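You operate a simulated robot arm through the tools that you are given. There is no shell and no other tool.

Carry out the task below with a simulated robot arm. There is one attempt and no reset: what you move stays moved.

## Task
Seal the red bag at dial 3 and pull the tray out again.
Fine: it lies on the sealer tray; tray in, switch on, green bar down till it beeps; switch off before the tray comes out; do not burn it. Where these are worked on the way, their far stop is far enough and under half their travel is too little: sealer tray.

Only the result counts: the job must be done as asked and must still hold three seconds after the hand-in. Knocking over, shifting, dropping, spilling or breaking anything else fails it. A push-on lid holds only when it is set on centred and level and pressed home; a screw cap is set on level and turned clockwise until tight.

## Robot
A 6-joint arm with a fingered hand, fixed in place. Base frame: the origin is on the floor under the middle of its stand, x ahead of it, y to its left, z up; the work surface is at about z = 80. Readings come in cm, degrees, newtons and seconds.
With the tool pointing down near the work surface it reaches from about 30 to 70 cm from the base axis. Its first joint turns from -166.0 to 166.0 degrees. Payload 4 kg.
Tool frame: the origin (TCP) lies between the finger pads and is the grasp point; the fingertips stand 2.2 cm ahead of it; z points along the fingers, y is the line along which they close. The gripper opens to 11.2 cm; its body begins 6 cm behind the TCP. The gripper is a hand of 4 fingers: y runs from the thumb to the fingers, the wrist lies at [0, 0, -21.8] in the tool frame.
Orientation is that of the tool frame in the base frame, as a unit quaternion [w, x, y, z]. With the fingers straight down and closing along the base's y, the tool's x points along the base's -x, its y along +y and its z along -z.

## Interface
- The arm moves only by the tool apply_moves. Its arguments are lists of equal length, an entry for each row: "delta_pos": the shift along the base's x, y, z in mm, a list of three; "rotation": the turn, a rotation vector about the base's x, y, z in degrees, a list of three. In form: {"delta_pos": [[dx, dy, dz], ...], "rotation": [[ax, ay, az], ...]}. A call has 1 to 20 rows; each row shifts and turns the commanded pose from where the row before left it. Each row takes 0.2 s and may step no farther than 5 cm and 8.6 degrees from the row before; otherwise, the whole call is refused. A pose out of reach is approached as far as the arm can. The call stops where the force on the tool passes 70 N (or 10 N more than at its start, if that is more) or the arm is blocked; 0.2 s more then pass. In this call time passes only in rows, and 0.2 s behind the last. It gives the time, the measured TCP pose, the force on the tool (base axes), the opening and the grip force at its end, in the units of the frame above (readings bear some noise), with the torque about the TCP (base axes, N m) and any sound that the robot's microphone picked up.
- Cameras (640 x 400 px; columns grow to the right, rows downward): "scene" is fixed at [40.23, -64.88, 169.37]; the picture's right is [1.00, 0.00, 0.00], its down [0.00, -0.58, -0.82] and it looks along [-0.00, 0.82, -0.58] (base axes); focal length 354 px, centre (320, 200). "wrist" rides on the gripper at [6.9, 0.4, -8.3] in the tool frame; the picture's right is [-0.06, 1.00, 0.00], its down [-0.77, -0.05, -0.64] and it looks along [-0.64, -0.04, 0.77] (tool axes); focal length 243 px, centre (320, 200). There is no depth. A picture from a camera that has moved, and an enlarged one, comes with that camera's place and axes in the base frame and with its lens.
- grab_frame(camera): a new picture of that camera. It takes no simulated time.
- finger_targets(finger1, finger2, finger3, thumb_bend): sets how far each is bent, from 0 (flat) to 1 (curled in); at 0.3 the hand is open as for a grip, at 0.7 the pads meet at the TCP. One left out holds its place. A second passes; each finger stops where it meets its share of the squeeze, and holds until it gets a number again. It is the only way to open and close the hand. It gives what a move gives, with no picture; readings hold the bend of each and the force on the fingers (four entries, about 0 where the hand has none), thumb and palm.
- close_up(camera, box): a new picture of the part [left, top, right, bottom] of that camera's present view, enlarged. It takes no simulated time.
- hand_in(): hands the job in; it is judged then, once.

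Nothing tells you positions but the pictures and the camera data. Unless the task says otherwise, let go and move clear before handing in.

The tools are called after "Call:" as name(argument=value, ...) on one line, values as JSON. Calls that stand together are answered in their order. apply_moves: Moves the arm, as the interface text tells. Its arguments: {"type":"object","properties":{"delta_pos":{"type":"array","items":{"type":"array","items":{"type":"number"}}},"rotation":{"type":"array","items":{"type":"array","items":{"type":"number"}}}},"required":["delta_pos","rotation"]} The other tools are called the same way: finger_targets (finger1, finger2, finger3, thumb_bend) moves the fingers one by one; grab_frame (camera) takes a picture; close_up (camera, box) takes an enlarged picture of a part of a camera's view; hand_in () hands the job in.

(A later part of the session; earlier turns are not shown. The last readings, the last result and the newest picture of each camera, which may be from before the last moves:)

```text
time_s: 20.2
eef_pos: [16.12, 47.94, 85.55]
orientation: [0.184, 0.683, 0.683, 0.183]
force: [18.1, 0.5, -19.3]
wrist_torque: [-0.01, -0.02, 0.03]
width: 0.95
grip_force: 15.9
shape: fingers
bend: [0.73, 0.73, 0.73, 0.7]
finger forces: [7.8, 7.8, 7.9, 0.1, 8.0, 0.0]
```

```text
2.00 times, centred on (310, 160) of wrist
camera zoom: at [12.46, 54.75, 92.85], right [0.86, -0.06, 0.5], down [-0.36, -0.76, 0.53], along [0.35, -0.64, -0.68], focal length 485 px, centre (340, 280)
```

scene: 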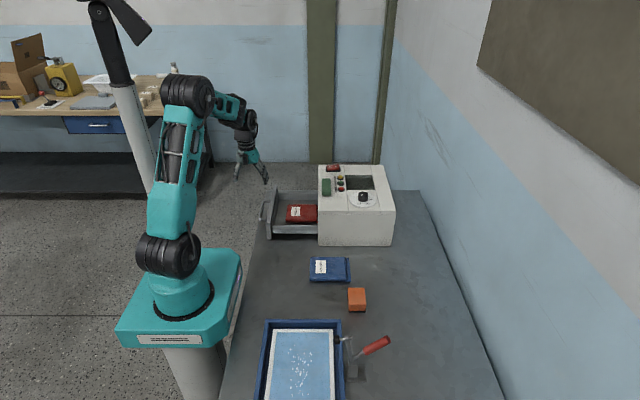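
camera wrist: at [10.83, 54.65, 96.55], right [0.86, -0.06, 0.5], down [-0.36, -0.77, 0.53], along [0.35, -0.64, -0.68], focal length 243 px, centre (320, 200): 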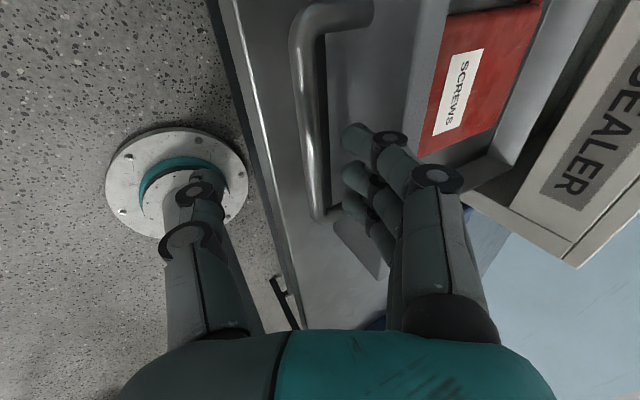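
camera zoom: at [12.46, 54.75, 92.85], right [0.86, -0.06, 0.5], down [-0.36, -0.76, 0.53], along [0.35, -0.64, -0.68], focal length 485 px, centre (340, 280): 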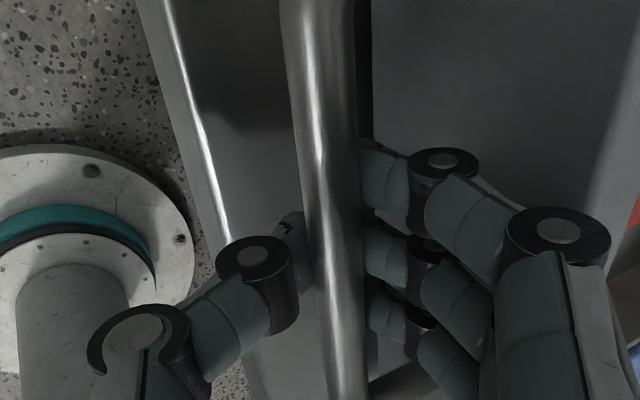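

The grip holds the bar. Pushing the tray in along +x.

Call:
apply_moves(delta_pos=[[8, 0, 0], [12, 0, 0], [15, 0, 0], [15, 0, 0], [15, 0, 0], [15, 0, 0], [15, 0, 0], [15, 0, 0]], rotation=[[0, 0, 0], [0, 0, 0], [0, 0, 0], [0, 0, 0], [0, 0, 0], [0, 0, 0], [0, 0, 0], [0, 0, 0]])

Call:
close_up(camera="scene", box=[240, 150, 420, 262])

```text
time_s: 22.0
eef_pos: [27.03, 47.84, 85.67]
orientation: [0.184, 0.683, 0.683, 0.182]
force: [-0.8, -1.4, -20.3]
wrist_torque: [-0.01, -0.04, 0.01]
width: 1.0
grip_force: 12.5
shape: fingers
bend: [0.75, 0.75, 0.74, 0.68]
finger forces: [3.7, 3.6, 3.7, 0.0, 14.6, 0.0]
```

```text
3.56 times, centred on (330, 206) of scene
camera zoom: at [40.23, -64.88, 169.37], right [1.0, 0.0, 0.0], down [0.0, -0.58, -0.82], along [0.0, 0.82, -0.58], focal length 1257 px, centre (284, 179)
```

zoom: 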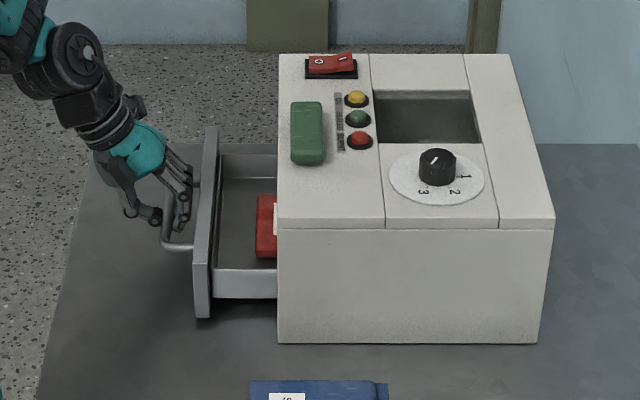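

The tray follows well with about 7 cm left. Continuing until it stops.

Call:
apply_moves(delta_pos=[[15, 0, 0], [15, 0, 0], [15, 0, 0], [10, 0, 0], [6, 0, 0]], rotation=[[0, 0, 0], [0, 0, 0], [0, 0, 0], [0, 0, 0], [0, 0, 0]])

Call:
close_up(camera="scene", box=[240, 150, 420, 262])

```text
time_s: 23.2
eef_pos: [33.44, 47.81, 85.54]
orientation: [0.183, 0.683, 0.683, 0.183]
force: [-1.5, 4.4, -4.8]
wrist_torque: [0.03, 0.0, 0.02]
width: 0.88
grip_force: 9.7
shape: fingers
bend: [0.75, 0.75, 0.75, 0.69]
finger forces: [2.9, 3.1, 3.0, 0.1, 10.2, 0.0]
```

```text
3.56 times, centred on (330, 206) of scene
camera zoom: at [40.23, -64.88, 169.37], right [1.0, 0.0, 0.0], down [0.0, -0.58, -0.82], along [0.0, 0.82, -0.58], focal length 1257 px, centre (284, 179)
```

zoom: 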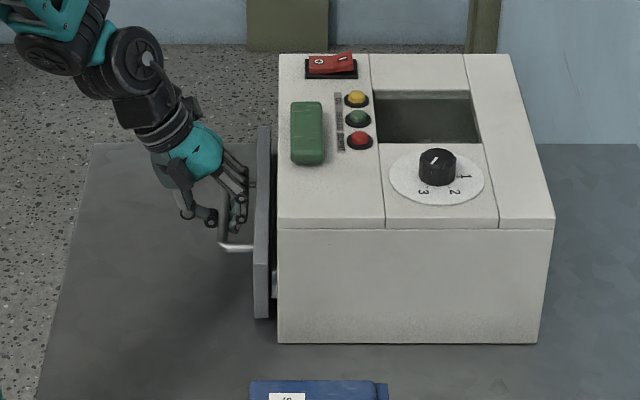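

About 1 cm remains. I'll take small steps and watch the force.

Call:
apply_moves(delta_pos=[[4, 0, 0], [3, 0, 0]], rotation=[[0, 0, 0], [0, 0, 0]])

Call:
close_up(camera="scene", box=[290, 170, 340, 245])

```text
time_s: 23.8
eef_pos: [33.95, 47.84, 85.4]
orientation: [0.183, 0.682, 0.684, 0.183]
force: [-1.4, 5.5, -4.1]
wrist_torque: [0.05, 0.01, -0.04]
width: 0.87
grip_force: 9.2
shape: fingers
bend: [0.75, 0.75, 0.75, 0.69]
finger forces: [2.9, 3.0, 2.9, 0.0, 10.3, 0.0]
```

```text
5.33 times, centred on (315, 208) of scene
camera zoom: at [40.23, -64.88, 169.37], right [1.0, 0.0, 0.0], down [0.0, -0.58, -0.82], along [0.0, 0.82, -0.58], focal length 1886 px, centre (347, 160)
```

zoom: 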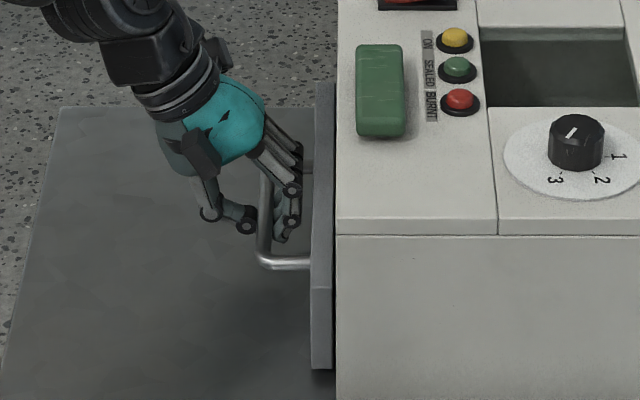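

Call:
apply_moves(delta_pos=[[3, 0, 0], [3, 0, 0]], rotation=[[0, 0, 0], [0, 0, 0]])

Call:
close_up(camera="scene", box=[290, 170, 340, 245])

```text
time_s: 24.4
eef_pos: [34.63, 47.97, 85.51]
orientation: [0.183, 0.683, 0.683, 0.183]
force: [-1.1, 7.0, -3.5]
wrist_torque: [0.05, 0.0, -0.01]
width: 0.88
grip_force: 8.7
shape: fingers
bend: [0.75, 0.75, 0.75, 0.69]
finger forces: [2.7, 2.9, 2.7, 0.0, 9.8, 0.1]
```

```text
5.33 times, centred on (315, 208) of scene
camera zoom: at [40.23, -64.88, 169.37], right [1.0, 0.0, 0.0], down [0.0, -0.58, -0.82], along [0.0, 0.82, -0.58], focal length 1886 px, centre (347, 160)
```

zoom: 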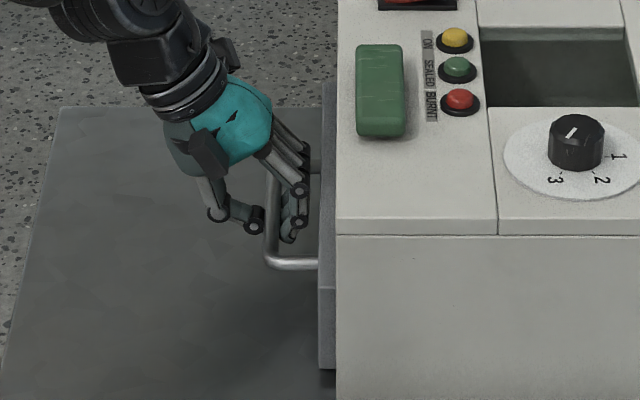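

Call:
apply_moves(delta_pos=[[3, 0, 0], [3, 0, 0]], rotation=[[0, 0, 0], [0, 0, 0]])

Call:
close_up(camera="scene", box=[290, 170, 340, 245])

```text
time_s: 25.0
eef_pos: [35.32, 47.91, 85.38]
orientation: [0.184, 0.683, 0.683, 0.182]
force: [-0.2, 4.6, -3.5]
wrist_torque: [0.04, -0.04, 0.0]
width: 0.86
grip_force: 9.0
shape: fingers
bend: [0.75, 0.75, 0.75, 0.69]
finger forces: [3.0, 3.1, 3.0, 0.0, 9.9, 0.0]
```

```text
5.33 times, centred on (315, 208) of scene
camera zoom: at [40.23, -64.88, 169.37], right [1.0, 0.0, 0.0], down [0.0, -0.58, -0.82], along [0.0, 0.82, -0.58], focal length 1886 px, centre (347, 160)
```

zoom: 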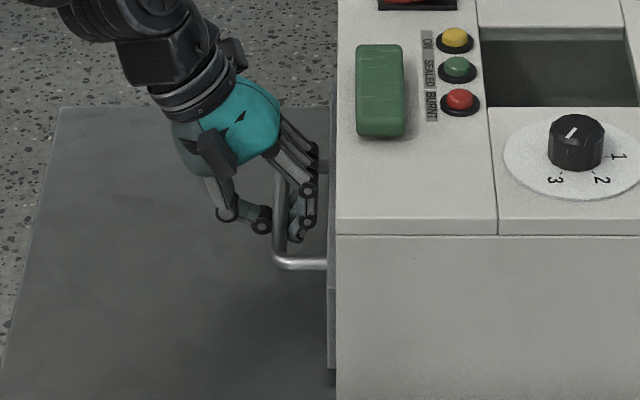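

The panel is entering the recess in the sealer front. I'm continuing in small steps until the stop.

Call:
apply_moves(delta_pos=[[3, 0, 0], [3, 0, 0], [3, 0, 0]], rotation=[[0, 0, 0], [0, 0, 0], [0, 0, 0]])

Call:
close_up(camera="scene", box=[290, 170, 340, 245])

Call:
grab_frame(camera="wrist")

```text
time_s: 25.8
eef_pos: [35.97, 47.88, 85.36]
orientation: [0.183, 0.682, 0.685, 0.181]
force: [-8.1, -4.4, -6.6]
wrist_torque: [0.0, 0.07, 0.01]
width: 0.86
grip_force: 9.3
shape: fingers
bend: [0.76, 0.76, 0.75, 0.69]
finger forces: [2.2, 2.1, 2.2, 0.1, 12.6, 0.0]
```

```text
5.33 times, centred on (315, 208) of scene
camera zoom: at [40.23, -64.88, 169.37], right [1.0, 0.0, 0.0], down [0.0, -0.58, -0.82], along [0.0, 0.82, -0.58], focal length 1886 px, centre (347, 160)
```

zoom: 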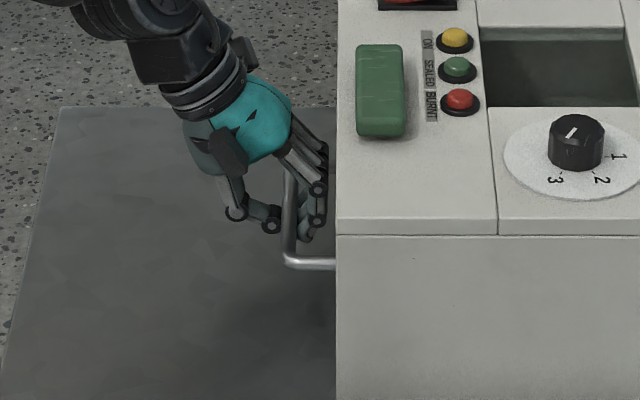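

```text
taken
camera wrist: at [32.26, 54.81, 92.87], right [0.87, -0.06, 0.5], down [-0.36, -0.76, 0.53], along [0.35, -0.64, -0.68], focal length 243 px, centre (320, 200)
```

wrist: 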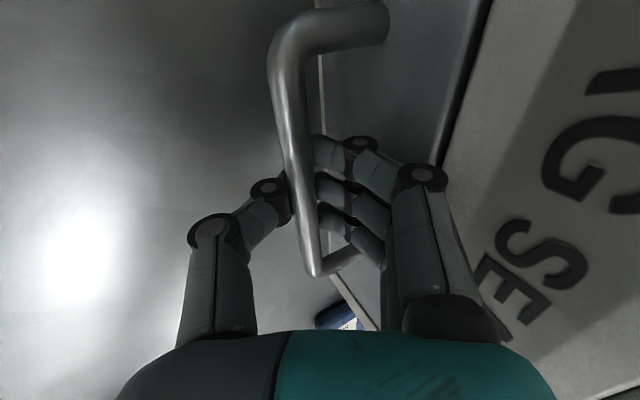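

Call:
apply_moves(delta_pos=[[2, 0, 0], [2, 0, 0]], rotation=[[0, 0, 0], [0, 0, 0]])

Call:
close_up(camera="scene", box=[290, 170, 340, 245])

Call:
close_up(camera="wrist", box=[240, 0, 520, 300])

```text
time_s: 26.4
eef_pos: [36.38, 48.14, 85.52]
orientation: [0.182, 0.682, 0.685, 0.182]
force: [-16.9, -3.5, -7.6]
wrist_torque: [-0.06, 0.06, 0.0]
width: 0.88
grip_force: 9.0
shape: fingers
bend: [0.76, 0.76, 0.76, 0.69]
finger forces: [0.8, 0.7, 0.8, 0.0, 16.1, 0.0]
```

```text
5.33 times, centred on (315, 208) of scene
camera zoom: at [40.23, -64.88, 169.37], right [1.0, 0.0, 0.0], down [0.0, -0.58, -0.82], along [0.0, 0.82, -0.58], focal length 1886 px, centre (347, 160)
```

zoom: 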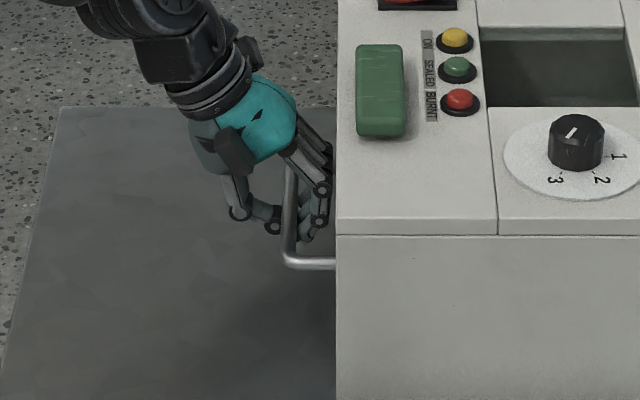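

```text
1.33 times, centred on (380, 150) of wrist
camera zoom: at [32.65, 54.85, 92.9], right [0.87, -0.06, 0.5], down [-0.36, -0.77, 0.53], along [0.35, -0.64, -0.68], focal length 324 px, centre (240, 267)
```

zoom: 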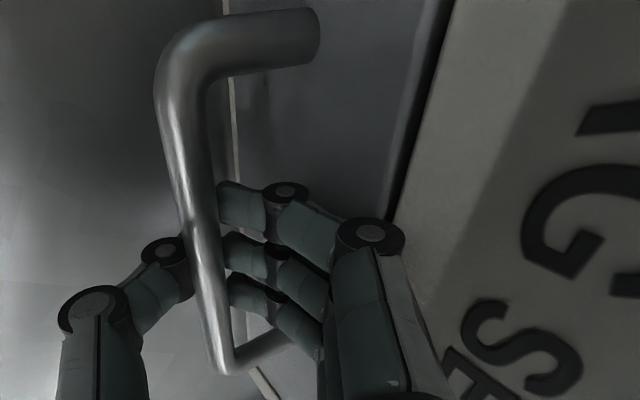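

The resistance now builds while the handle stays put, and the panel is flush with the sealer front. One more gentle nudge will confirm the stop.

Call:
apply_moves(delta_pos=[[2, 0, 0], [2, 0, 0]], rotation=[[0, 0, 0], [0, 0, 0]])

Call:
close_up(camera="scene", box=[290, 170, 340, 245])

```text
time_s: 27.0
eef_pos: [36.72, 48.06, 85.41]
orientation: [0.182, 0.683, 0.684, 0.182]
force: [-25.3, -3.1, -4.1]
wrist_torque: [-0.03, 0.17, 0.04]
width: 0.95
grip_force: 10.8
shape: fingers
bend: [0.77, 0.77, 0.77, 0.69]
finger forces: [0.1, 0.3, 0.4, 0.0, 21.1, 0.0]
```

```text
5.33 times, centred on (315, 208) of scene
camera zoom: at [40.23, -64.88, 169.37], right [1.0, 0.0, 0.0], down [0.0, -0.58, -0.82], along [0.0, 0.82, -0.58], focal length 1886 px, centre (347, 160)
```

zoom: 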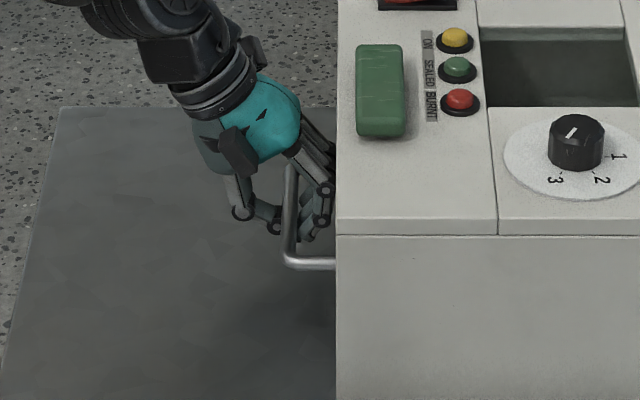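

The tray is firmly against its stop. I'm relieving the push, opening the hand and lifting straight out without dragging the tray.

Call:
apply_moves(delta_pos=[[-3, 0, 0], [-4, 0, 0]], rotation=[[0, 0, 0], [0, 0, 0]])

Call:
finger_targets(finger1=0.66, finger2=0.66, finger3=0.66, thumb_bend=0.45)

Call:
close_up(camera="wrist", box=[160, 0, 480, 300])

Call:
close_up(camera="scene", box=[290, 170, 340, 245])

```text
time_s: 27.6
eef_pos: [36.29, 47.8, 85.37]
orientation: [0.183, 0.683, 0.683, 0.184]
force: [-3.4, 6.2, -14.7]
wrist_torque: [0.09, -0.1, -0.06]
width: 0.92
grip_force: 9.8
shape: fingers
bend: [0.76, 0.76, 0.76, 0.68]
finger forces: [1.5, 1.5, 1.6, 0.0, 15.9, 0.1]
```

```text
time_s: 28.6
eef_pos: [36.16, 47.8, 85.49]
orientation: [0.183, 0.682, 0.684, 0.183]
force: [-5.3, 1.3, 2.2]
wrist_torque: [0.01, -0.11, 0.0]
width: 3.99
grip_force: 3.0
shape: fingers
bend: [0.68, 0.68, 0.68, 0.45]
finger forces: [2.1, 2.1, 2.1, 0.0, 0.1, 0.0]
```

```text
1.33 times, centred on (320, 150) of wrist
camera zoom: at [32.46, 54.72, 92.99], right [0.86, -0.06, 0.5], down [-0.36, -0.77, 0.53], along [0.35, -0.64, -0.68], focal length 324 px, centre (320, 267)
```

zoom: 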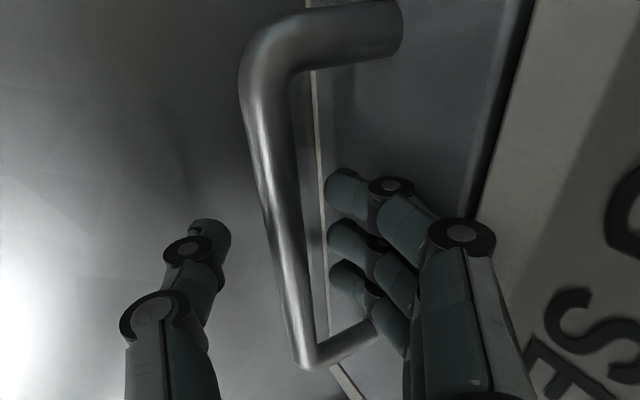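

```text
5.33 times, centred on (315, 208) of scene
camera zoom: at [40.23, -64.88, 169.37], right [1.0, 0.0, 0.0], down [0.0, -0.58, -0.82], along [0.0, 0.82, -0.58], focal length 1886 px, centre (347, 160)
```

zoom: 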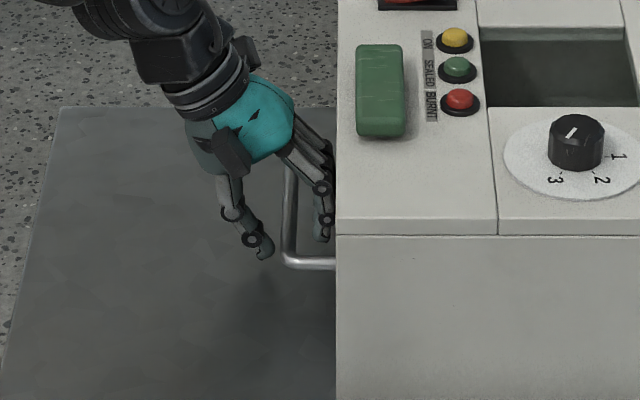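

The finger backs lightly touch the panel. I'll shift 4 mm away and then lift straight up.

Call:
apply_moves(delta_pos=[[-4, 0, 0], [0, 0, 12], [0, 0, 15], [-5, 0, 20], [-15, 0, 30]], rotation=[[0, 0, 0], [0, 0, 0], [0, 0, 0], [0, 0, 0], [0, 0, 0]])

Call:
close_up(camera="scene", box=[240, 120, 420, 245])

Call:
grab_frame(camera="wrist")

```text
time_s: 29.8
eef_pos: [33.68, 47.8, 93.09]
orientation: [0.183, 0.683, 0.683, 0.184]
force: [-1.0, 0.3, -0.4]
wrist_torque: [-0.01, -0.02, -0.01]
width: 4.26
grip_force: 0.1
shape: fingers
bend: [0.66, 0.66, 0.66, 0.45]
finger forces: [0.0, 0.1, 0.0, 0.0, 0.0, 0.0]
```

```text
3.20 times, centred on (330, 182) of scene
camera zoom: at [40.23, -64.88, 169.37], right [1.0, 0.0, 0.0], down [0.0, -0.58, -0.82], along [0.0, 0.82, -0.58], focal length 1131 px, centre (288, 256)
```

zoom: 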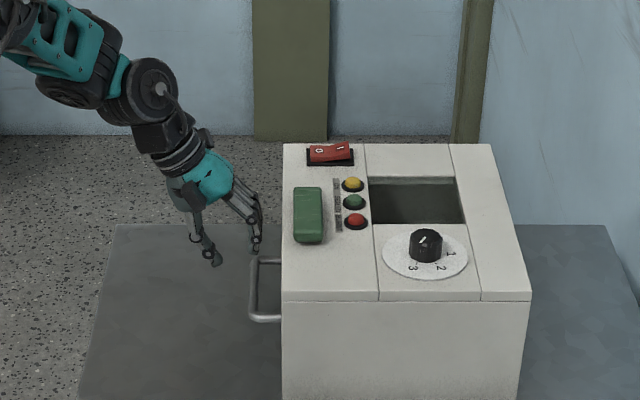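

```text
taken
camera wrist: at [29.91, 54.73, 100.54], right [0.86, -0.06, 0.5], down [-0.36, -0.77, 0.53], along [0.35, -0.64, -0.68], focal length 243 px, centre (320, 200)
```

wrist: 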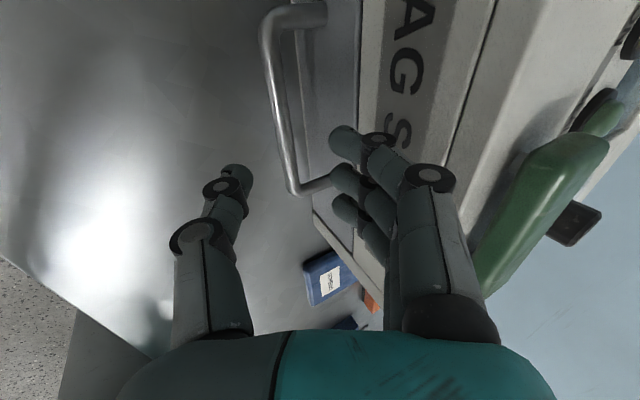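

The tray stays in and the sealer hasn't moved. Next is the rocker switch: O is at x≈44, and the raised I is at x≈47, y≈60.4. I'll rise, level the hand, and tilt it outward to reach that far.

Call:
apply_moves(delta_pos=[[-5, 0, 45], [0, 0, 45], [0, 0, 45], [0, 0, 40], [22, 8, 0], [22, 8, 0], [22, 8, 0], [22, 8, 0], [22, 8, 0]], rotation=[[0, 7.5, 0], [0, 7.5, 0], [0, 7.5, 0], [0, 7.5, 0], [7, 0, 0], [7, 0, 0], [7, 0, 0], [7, 0, 0], [7, 0, 0]])

Call:
finger_targets(finger1=1.0, finger2=0.6, finger3=1.0, thumb_bend=0.1)

Call:
grab_frame(camera="wrist")

Call:
grab_frame(camera="scene")

Call:
close_up(camera="scene", box=[270, 80, 410, 200])

```text
time_s: 31.8
eef_pos: [44.17, 52.05, 110.62]
orientation: [-0.213, 0.673, 0.675, 0.213]
force: [-0.5, 0.7, 0.5]
wrist_torque: [-0.01, -0.01, -0.03]
width: 4.27
grip_force: 0.0
shape: fingers
bend: [0.66, 0.66, 0.66, 0.45]
finger forces: [0.1, 0.0, 0.0, 0.0, 0.1, 0.0]
```

```text
time_s: 32.8
eef_pos: [44.17, 51.87, 110.65]
orientation: [-0.213, 0.674, 0.675, 0.213]
force: [-0.1, 0.0, 0.7]
wrist_torque: [0.02, 0.0, 0.01]
width: 5.36
grip_force: 0.0
shape: fingers
bend: [1.0, 0.6, 1.0, 0.11]
finger forces: [0.0, 0.1, 0.0, 0.0, 0.0, 0.1]
```

```text
taken
camera wrist: at [44.64, 52.74, 121.49], right [1.0, -0.05, -0.04], down [-0.05, -1.0, 0.09], along [-0.04, -0.09, -1.0], focal length 243 px, centre (320, 200)
```

wrist: 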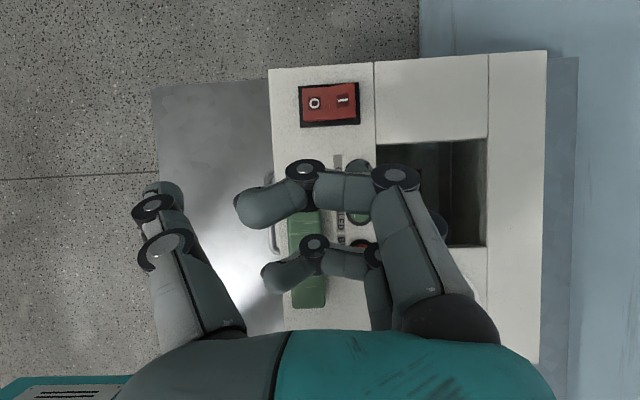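

```text
taken
```

scene: 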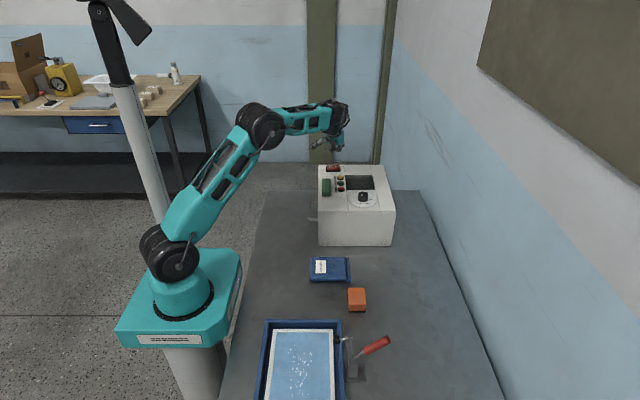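

```text
3.33 times, centred on (340, 140) of scene
camera zoom: at [40.23, -64.88, 169.37], right [1.0, 0.0, 0.0], down [0.0, -0.58, -0.82], along [0.0, 0.82, -0.58], focal length 1178 px, centre (253, 400)
```

zoom: 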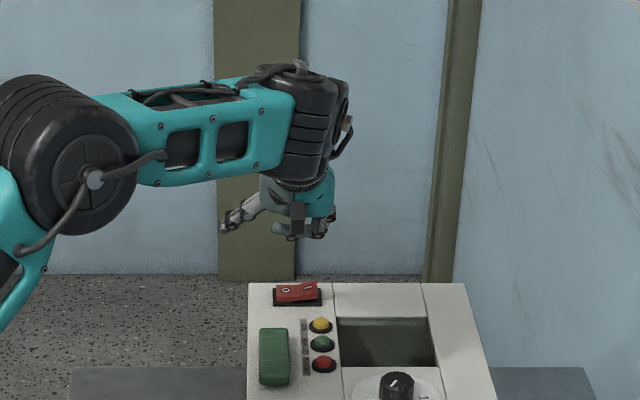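

The hand has the right tilt for the switch. Since this tilt lowers the near-side finger, I'll use that one as the poker and curl the others. I'm checking which finger it is.

Call:
finger_targets(finger1=1.0, finger2=1.0, finger3=0.6, thumb_bend=0.1)

Call:
grab_frame(camera="wrist")

Call:
close_up(camera="scene", box=[300, 90, 380, 190])

```text
time_s: 33.8
eef_pos: [44.14, 51.85, 110.71]
orientation: [-0.213, 0.674, 0.675, 0.213]
force: [0.5, 0.3, 0.0]
wrist_torque: [-0.04, 0.03, 0.01]
width: 5.36
grip_force: 0.1
shape: fingers
bend: [1.0, 1.0, 0.6, 0.11]
finger forces: [0.0, 0.1, 0.0, 0.1, 0.0, 0.0]
```

```text
taken
camera wrist: at [44.64, 52.74, 121.48], right [1.0, -0.05, -0.04], down [-0.05, -1.0, 0.09], along [-0.04, -0.09, -1.0], focal length 243 px, centre (320, 200)
```

wrist: 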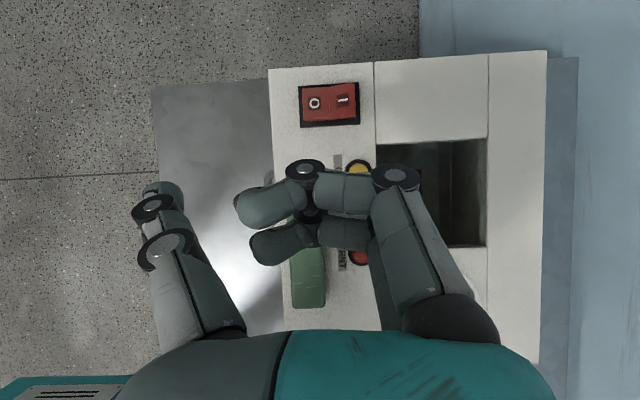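

```text
4.00 times, centred on (340, 140) of scene
camera zoom: at [40.23, -64.88, 169.37], right [1.0, 0.0, 0.0], down [0.0, -0.58, -0.82], along [0.0, 0.82, -0.58], focal length 1414 px, centre (240, 440)
```

zoom: 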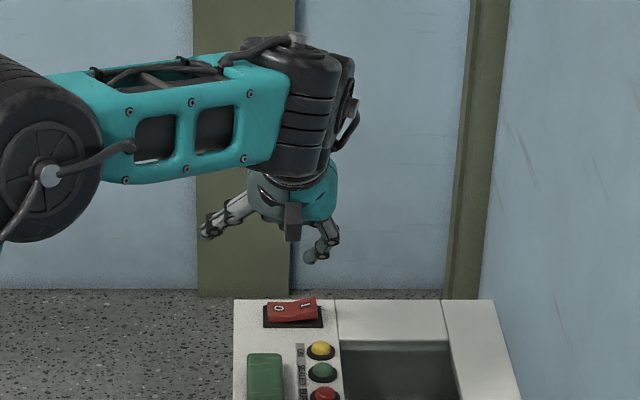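

Finger 3 is the near-side one, and its tip now clearly leads, sitting about (+2.5, -0.25, -3.5) cm from the TCP. I'm moving it above the I side of the switch.

Call:
apply_moves(delta_pos=[[2, 29, -20], [2, 29, -20], [2, 29, -20]], rotation=[[0, 0, 0], [0, 0, 0], [0, 0, 0]])

Call:
close_up(camera="scene", box=[310, 120, 370, 195])

Call:
grab_frame(camera="wrist")

```text
time_s: 34.6
eef_pos: [44.85, 60.53, 104.66]
orientation: [-0.212, 0.674, 0.675, 0.211]
force: [0.5, 0.0, 0.3]
wrist_torque: [0.0, 0.01, -0.04]
width: 5.36
grip_force: 0.1
shape: fingers
bend: [1.0, 1.0, 0.6, 0.11]
finger forces: [0.1, 0.0, 0.0, 0.0, 0.0, 0.1]
```

```text
5.33 times, centred on (340, 158) of scene
camera zoom: at [40.23, -64.88, 169.37], right [1.0, 0.0, 0.0], down [0.0, -0.58, -0.82], along [0.0, 0.82, -0.58], focal length 1886 px, centre (213, 427)
```

zoom: 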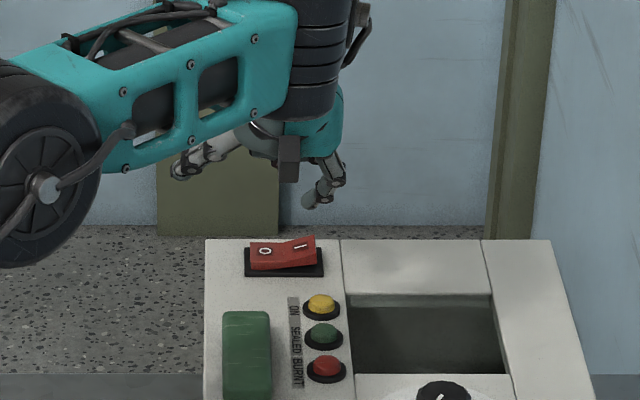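

```text
taken
camera wrist: at [45.33, 61.29, 115.5], right [1.0, -0.05, -0.04], down [-0.05, -1.0, 0.09], along [-0.04, -0.08, -1.0], focal length 243 px, centre (320, 200)
```

wrist: 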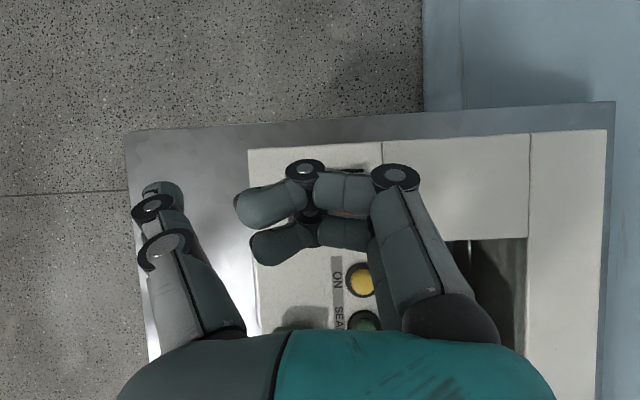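

The tip is over the I side. I'm lowering it towards the rocker with a slight -x correction.

Call:
apply_moves(delta_pos=[[-3, 0, -12], [0, 0, -12], [0, 0, -5]], rotation=[[0, 0, 0], [0, 0, 0], [0, 0, 0]])

Call:
close_up(camera="scene", box=[325, 145, 365, 195])

```text
time_s: 35.4
eef_pos: [44.54, 60.53, 101.75]
orientation: [-0.213, 0.675, 0.674, 0.213]
force: [-0.1, 0.1, 1.5]
wrist_torque: [0.0, -0.01, 0.0]
width: 5.36
grip_force: 0.6
shape: fingers
bend: [1.0, 1.0, 0.6, 0.11]
finger forces: [0.1, 0.0, 0.4, 0.0, 0.0, 0.1]
```

```text
8.00 times, centred on (345, 170) of scene
camera zoom: at [40.23, -64.88, 169.37], right [1.0, 0.0, 0.0], down [0.0, -0.58, -0.82], along [0.0, 0.82, -0.58], focal length 2828 px, centre (120, 440)
```

zoom: 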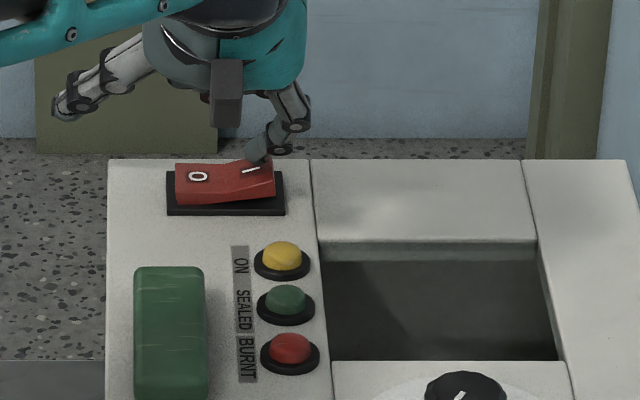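

The tip just touches the I side near its far edge. I'll back off, shift 5 mm nearer and press.

Call:
apply_moves(delta_pos=[[0, 0, 5], [0, -5, 0], [0, 0, -6]], rotation=[[0, 0, 0], [0, 0, 0], [0, 0, 0]])

Call:
close_up(camera="scene", box=[325, 145, 365, 195])

```text
time_s: 36.2
eef_pos: [44.59, 60.18, 101.68]
orientation: [-0.212, 0.674, 0.674, 0.214]
force: [0.3, -0.3, 2.6]
wrist_torque: [-0.02, -0.08, -0.01]
width: 5.35
grip_force: 1.8
shape: fingers
bend: [1.0, 1.0, 0.6, 0.11]
finger forces: [0.0, 0.0, 2.4, 0.0, 0.0, 0.1]
```

```text
8.00 times, centred on (345, 170) of scene
camera zoom: at [40.23, -64.88, 169.37], right [1.0, 0.0, 0.0], down [0.0, -0.58, -0.82], along [0.0, 0.82, -0.58], focal length 2828 px, centre (120, 440)
```

zoom: 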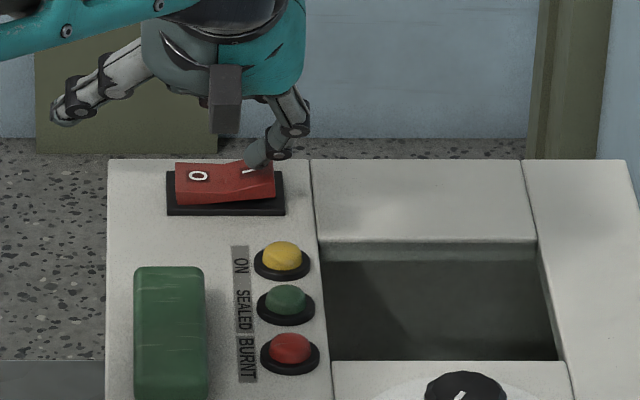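

Contact is well on the I side now. Pressing down in small steps until the rocker flips.

Call:
apply_moves(delta_pos=[[0, 0, -3], [0, 0, -3]], rotation=[[0, 0, 0], [0, 0, 0]])

Call:
close_up(camera="scene", box=[325, 145, 365, 195])

```text
time_s: 36.8
eef_pos: [44.73, 60.26, 101.21]
orientation: [-0.213, 0.673, 0.675, 0.215]
force: [0.0, 2.7, 11.5]
wrist_torque: [0.05, -0.26, 0.08]
width: 5.37
grip_force: 5.5
shape: fingers
bend: [1.0, 1.0, 0.62, 0.11]
finger forces: [0.1, 0.0, 11.5, 0.0, 0.1, 0.0]
heard: click
```

```text
8.00 times, centred on (345, 170) of scene
camera zoom: at [40.23, -64.88, 169.37], right [1.0, 0.0, 0.0], down [0.0, -0.58, -0.82], along [0.0, 0.82, -0.58], focal length 2828 px, centre (120, 440)
```

zoom: 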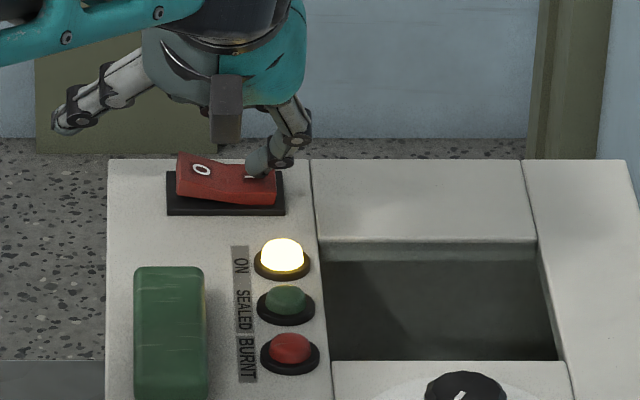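

It clicked and the ON lamp is lit. Now I'll lift off, bring the hand upright over the green bar and set three fingers together as a pusher.

Call:
apply_moves(delta_pos=[[0, 0, 40], [0, 0, 40], [-5.6, -30, -6], [-5.6, -30, -6], [-5.6, -30, -6], [-5.6, -30, -6], [-5.6, -30, -6]], rotation=[[0, 0, 0], [0, 0, 0], [-7, 0, 0], [-7, 0, 0], [-7, 0, 0], [-7, 0, 0], [-7, 0, 0]])

Call:
finger_targets(finger1=0.68, finger2=0.68, finger3=0.68, thumb_bend=0.1)

Call:
grab_frame(camera="wrist")

Call:
close_up(camera="scene", box=[295, 125, 375, 225])

```text
time_s: 38.4
eef_pos: [41.93, 44.87, 106.07]
orientation: [0.001, 0.707, 0.708, -0.001]
force: [0.0, -0.4, 0.0]
wrist_torque: [0.0, 0.0, 0.01]
width: 5.4
grip_force: 0.1
shape: fingers
bend: [1.0, 1.0, 0.6, 0.1]
finger forces: [0.0, 0.0, 0.0, 0.0, 0.1, 0.0]
```

```text
time_s: 39.4
eef_pos: [42.0, 45.02, 106.2]
orientation: [0.0, 0.707, 0.707, 0.0]
force: [0.7, -1.2, 0.3]
wrist_torque: [0.0, -0.02, 0.0]
width: 7.16
grip_force: 0.1
shape: fingers
bend: [0.68, 0.68, 0.68, 0.1]
finger forces: [0.1, 0.0, 0.1, 0.0, 0.0, 0.0]
```

```text
taken
camera wrist: at [42.44, 51.85, 114.46], right [1.0, -0.06, 0.0], down [-0.05, -0.77, 0.64], along [-0.04, -0.64, -0.77], focal length 243 px, centre (320, 200)
```

wrist: 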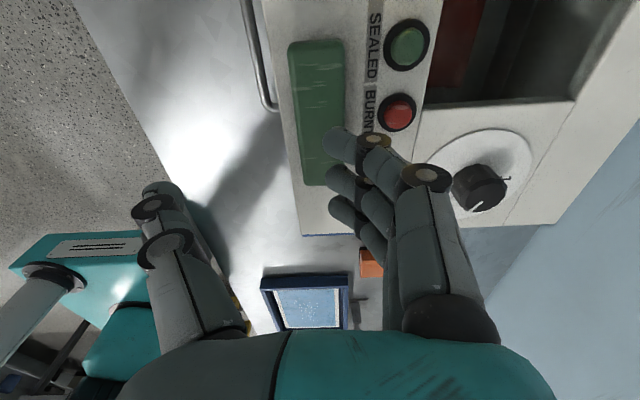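

```text
4.00 times, centred on (335, 175) of scene
camera zoom: at [40.23, -64.88, 169.37], right [1.0, 0.0, 0.0], down [0.0, -0.58, -0.82], along [0.0, 0.82, -0.58], focal length 1414 px, centre (260, 300)
```

zoom: 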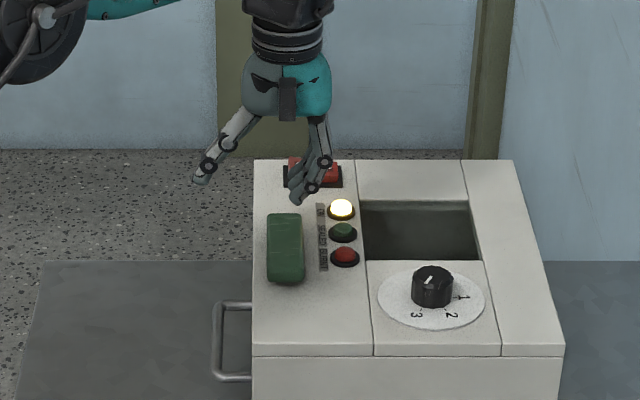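

Fingertips are at x≈43.5 and the bar centre is x≈42.6, so I'm shifting -9 mm and lowering to just above the bar.

Call:
apply_moves(delta_pos=[[-9, 0, -15], [0, 0, -15], [0, 0, -8]], rotation=[[0, 0, 0], [0, 0, 0], [0, 0, 0]])

Call:
close_up(camera="scene", box=[305, 155, 365, 215])

Call:
close_up(camera="wrist", box=[220, 0, 460, 260])

```text
time_s: 40.2
eef_pos: [40.97, 45.17, 102.47]
orientation: [0.0, 0.706, 0.708, -0.001]
force: [0.7, -1.0, 0.5]
wrist_torque: [0.01, 0.01, -0.02]
width: 7.15
grip_force: 0.2
shape: fingers
bend: [0.68, 0.68, 0.68, 0.1]
finger forces: [0.1, 0.0, 0.0, 0.1, 0.0, 0.0]
```

```text
6.67 times, centred on (335, 185) of scene
camera zoom: at [40.23, -64.88, 169.37], right [1.0, 0.0, 0.0], down [0.0, -0.58, -0.82], along [0.0, 0.82, -0.58], focal length 2357 px, centre (220, 300)
```

zoom: 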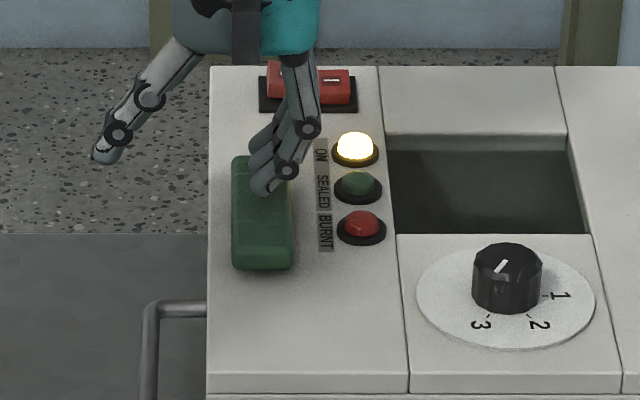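

```text
1.54 times, centred on (340, 130) of wrist
camera zoom: at [41.48, 51.98, 110.84], right [1.0, -0.06, 0.0], down [-0.05, -0.77, 0.64], along [-0.04, -0.64, -0.77], focal length 373 px, centre (289, 308)
```

zoom: 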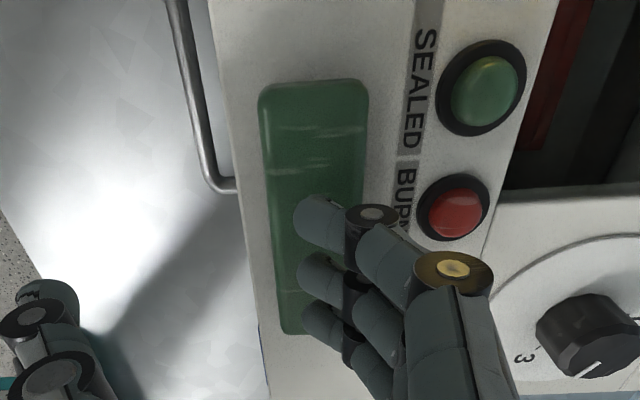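

The fingertips are over the middle of the bar, so I'm pressing down in small steps.

Call:
apply_moves(delta_pos=[[0, 0, -5], [0, 0, -4]], rotation=[[0, 0, 0], [0, 0, 0]])

Call:
close_up(camera="scene", box=[305, 155, 365, 215])

```text
time_s: 40.8
eef_pos: [40.91, 45.2, 101.49]
orientation: [0.0, 0.707, 0.708, 0.0]
force: [-1.0, 0.3, 0.1]
wrist_torque: [0.01, 0.0, 0.03]
width: 7.14
grip_force: 0.1
shape: fingers
bend: [0.68, 0.68, 0.68, 0.1]
finger forces: [0.0, 0.0, 0.0, 0.0, 0.1, 0.0]
```

```text
6.67 times, centred on (335, 185) of scene
camera zoom: at [40.23, -64.88, 169.37], right [1.0, 0.0, 0.0], down [0.0, -0.58, -0.82], along [0.0, 0.82, -0.58], focal length 2357 px, centre (220, 300)
```

zoom: 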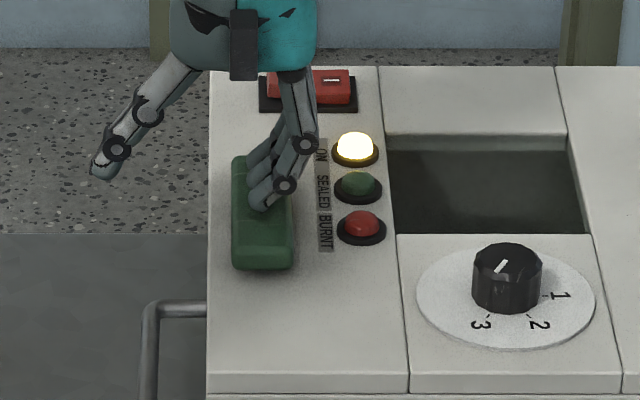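

Call:
apply_moves(delta_pos=[[0, 0, -4], [0, 0, -4]], rotation=[[0, 0, 0], [0, 0, 0]])

Call:
close_up(camera="scene", box=[305, 155, 365, 215])

```text
time_s: 41.4
eef_pos: [40.94, 45.2, 100.81]
orientation: [-0.001, 0.706, 0.708, 0.0]
force: [-0.6, 0.5, 3.2]
wrist_torque: [0.02, -0.03, 0.03]
width: 7.17
grip_force: 1.1
shape: fingers
bend: [0.68, 0.68, 0.68, 0.1]
finger forces: [0.6, 0.5, 1.7, 0.0, 0.0, 0.0]
```

```text
6.67 times, centred on (335, 185) of scene
camera zoom: at [40.23, -64.88, 169.37], right [1.0, 0.0, 0.0], down [0.0, -0.58, -0.82], along [0.0, 0.82, -0.58], focal length 2357 px, centre (220, 300)
```

zoom: 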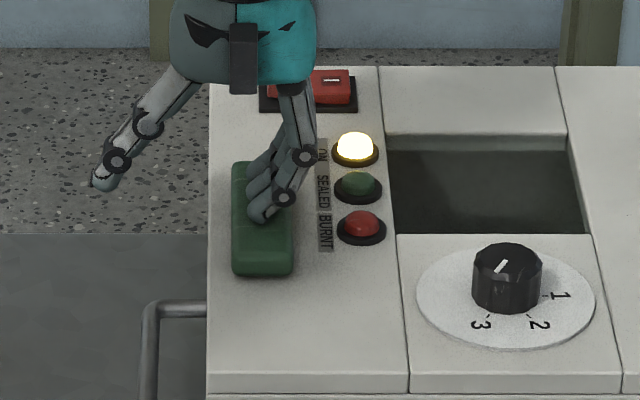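

The fingers touch the bar and it is starting to move. Pressing on.

Call:
apply_moves(delta_pos=[[0, 0, -4], [0, 0, -3]], rotation=[[0, 0, 0], [0, 0, 0]])

Call:
close_up(camera="scene", box=[305, 155, 365, 215])

```text
time_s: 42.0
eef_pos: [40.89, 45.22, 100.44]
orientation: [0.0, 0.707, 0.707, 0.006]
force: [9.0, 1.9, 33.3]
wrist_torque: [-0.11, -0.49, 0.07]
width: 7.09
grip_force: 16.4
shape: fingers
bend: [0.71, 0.71, 0.71, 0.1]
finger forces: [9.1, 10.4, 13.3, 0.1, 0.1, 0.1]
```

```text
6.67 times, centred on (335, 185) of scene
camera zoom: at [40.23, -64.88, 169.37], right [1.0, 0.0, 0.0], down [0.0, -0.58, -0.82], along [0.0, 0.82, -0.58], focal length 2357 px, centre (220, 300)
```

zoom: 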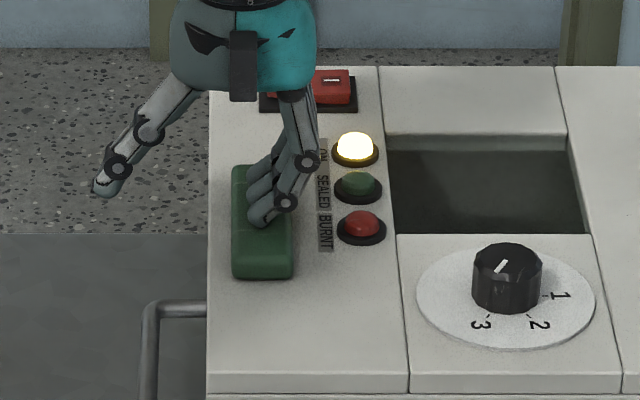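

The bar has gone down about 6 mm and the force jumped to 33 N, so it is probably at the bottom. I'll hold and listen.

Call:
apply_moves(delta_pos=[[0, 0, 0], [0, 0, 0]], rotation=[[0, 0, 0], [0, 0, 0]])

```text
time_s: 42.6
eef_pos: [40.8, 45.2, 100.26]
orientation: [-0.001, 0.707, 0.707, 0.005]
force: [12.6, 4.4, 39.0]
wrist_torque: [-0.05, -0.62, 0.08]
width: 7.18
grip_force: 19.8
shape: fingers
bend: [0.71, 0.71, 0.71, 0.1]
finger forces: [11.8, 12.7, 14.7, 0.1, 0.0, 0.0]
```

Still silent after about a second, so I keep holding.

Call:
apply_moves(delta_pos=[[0, 0, 0]], rotation=[[0, 0, 0]])

Call:
close_up(camera="scene", box=[305, 155, 365, 215])

```text
time_s: 43.0
eef_pos: [40.85, 45.2, 100.32]
orientation: [0.0, 0.707, 0.707, 0.004]
force: [12.8, 2.6, 39.1]
wrist_torque: [-0.06, -0.59, 0.08]
width: 7.16
grip_force: 20.0
shape: fingers
bend: [0.71, 0.71, 0.71, 0.1]
finger forces: [12.0, 12.7, 14.5, 0.0, 0.0, 0.1]
```

```text
6.67 times, centred on (335, 185) of scene
camera zoom: at [40.23, -64.88, 169.37], right [1.0, 0.0, 0.0], down [0.0, -0.58, -0.82], along [0.0, 0.82, -0.58], focal length 2357 px, centre (220, 300)
```

zoom: 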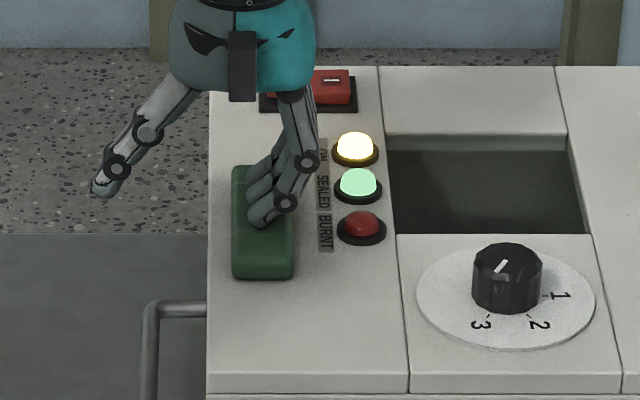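

The SEALED lamp is lit and BURNT is dark. I'm lifting off the bar right away.

Call:
apply_moves(delta_pos=[[0, 0, 40]], rotation=[[0, 0, 0]])

Call:
close_up(camera="scene", box=[305, 155, 365, 215])

```text
time_s: 43.4
eef_pos: [40.66, 44.87, 103.75]
orientation: [0.0, 0.707, 0.708, -0.004]
force: [-0.3, 0.3, 0.6]
wrist_torque: [0.03, 0.0, -0.01]
width: 7.2
grip_force: 0.0
shape: fingers
bend: [0.68, 0.68, 0.68, 0.1]
finger forces: [0.1, 0.0, 0.0, 0.0, 0.0, 0.0]
```

```text
6.67 times, centred on (335, 185) of scene
camera zoom: at [40.23, -64.88, 169.37], right [1.0, 0.0, 0.0], down [0.0, -0.58, -0.82], along [0.0, 0.82, -0.58], focal length 2357 px, centre (220, 300)
```

zoom: 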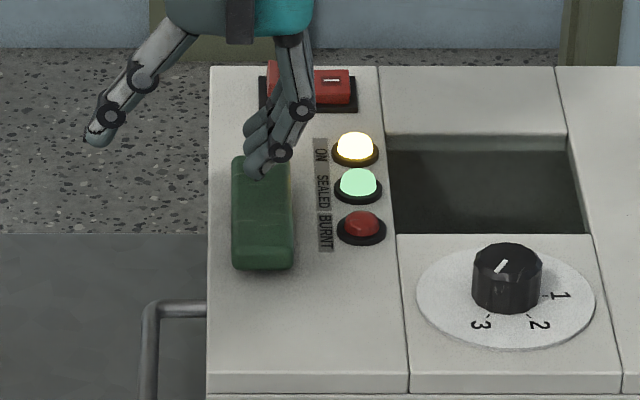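

The bar is up, SEALED stays lit and BURNT is dark. No beep was reported, so before switching off I'm taking a closer look at the lamps and through the window at the bag.

Call:
grab_frame(camera="wrist")

Call:
close_up(camera="scene", box=[330, 165, 380, 205])

```text
taken
camera wrist: at [41.16, 51.78, 112.05], right [1.0, -0.06, 0.0], down [-0.04, -0.76, 0.65], along [-0.04, -0.64, -0.76], focal length 243 px, centre (320, 200)
```

wrist: 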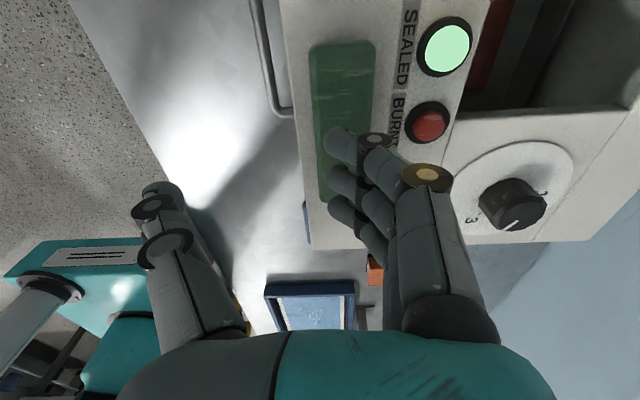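

```text
10.00 times, centred on (355, 185) of scene
camera zoom: at [40.23, -64.88, 169.37], right [1.0, 0.0, 0.0], down [0.0, -0.58, -0.82], along [0.0, 0.82, -0.58], focal length 3535 px, centre (-30, 350)
```

zoom: 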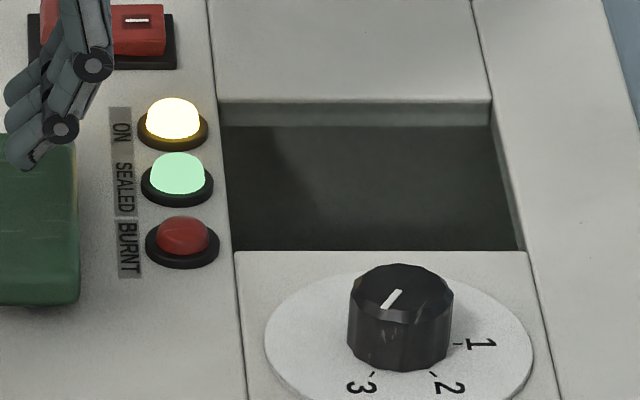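

SEALED is clearly lit and BURNT is dark, so the bag counts as sealed. Now I'll go back to the switch with the single-finger poker and press the O side.

Call:
apply_moves(delta_pos=[[0, 0, 45], [1, 30, -2], [1, 30, -3], [1, 30, -3], [1, 30, -4], [1, 31, -4]], rotation=[[0, 0, 0], [7, 0, 0], [7, 0, 0], [7, 0, 0], [7, 0, 0], [7, 0, 0]])

Call:
finger_targets(finger1=1.0, finger2=1.0, finger3=0.6, thumb_bend=0.1)

Call:
close_up(camera="scene", box=[305, 125, 365, 195])

```text
time_s: 44.8
eef_pos: [41.32, 60.16, 106.87]
orientation: [-0.214, 0.675, 0.674, 0.214]
force: [0.2, 0.3, 0.4]
wrist_torque: [-0.02, -0.01, 0.01]
width: 7.19
grip_force: 0.1
shape: fingers
bend: [0.68, 0.68, 0.68, 0.1]
finger forces: [0.0, 0.0, 0.1, 0.0, 0.0, 0.0]
```

```text
time_s: 45.8
eef_pos: [41.26, 60.0, 106.75]
orientation: [-0.213, 0.674, 0.675, 0.212]
force: [0.1, 0.1, 0.6]
wrist_torque: [-0.01, 0.03, 0.0]
width: 5.37
grip_force: 0.0
shape: fingers
bend: [1.0, 1.0, 0.6, 0.1]
finger forces: [0.0, 0.0, 0.0, 0.0, 0.0, 0.0]
```

```text
5.71 times, centred on (335, 160) of scene
camera zoom: at [40.23, -64.88, 169.37], right [1.0, 0.0, 0.0], down [0.0, -0.58, -0.82], along [0.0, 0.82, -0.58], focal length 2020 px, centre (234, 429)
```

zoom: 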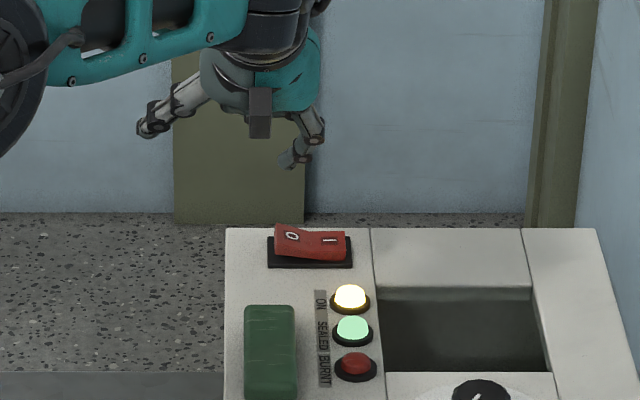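

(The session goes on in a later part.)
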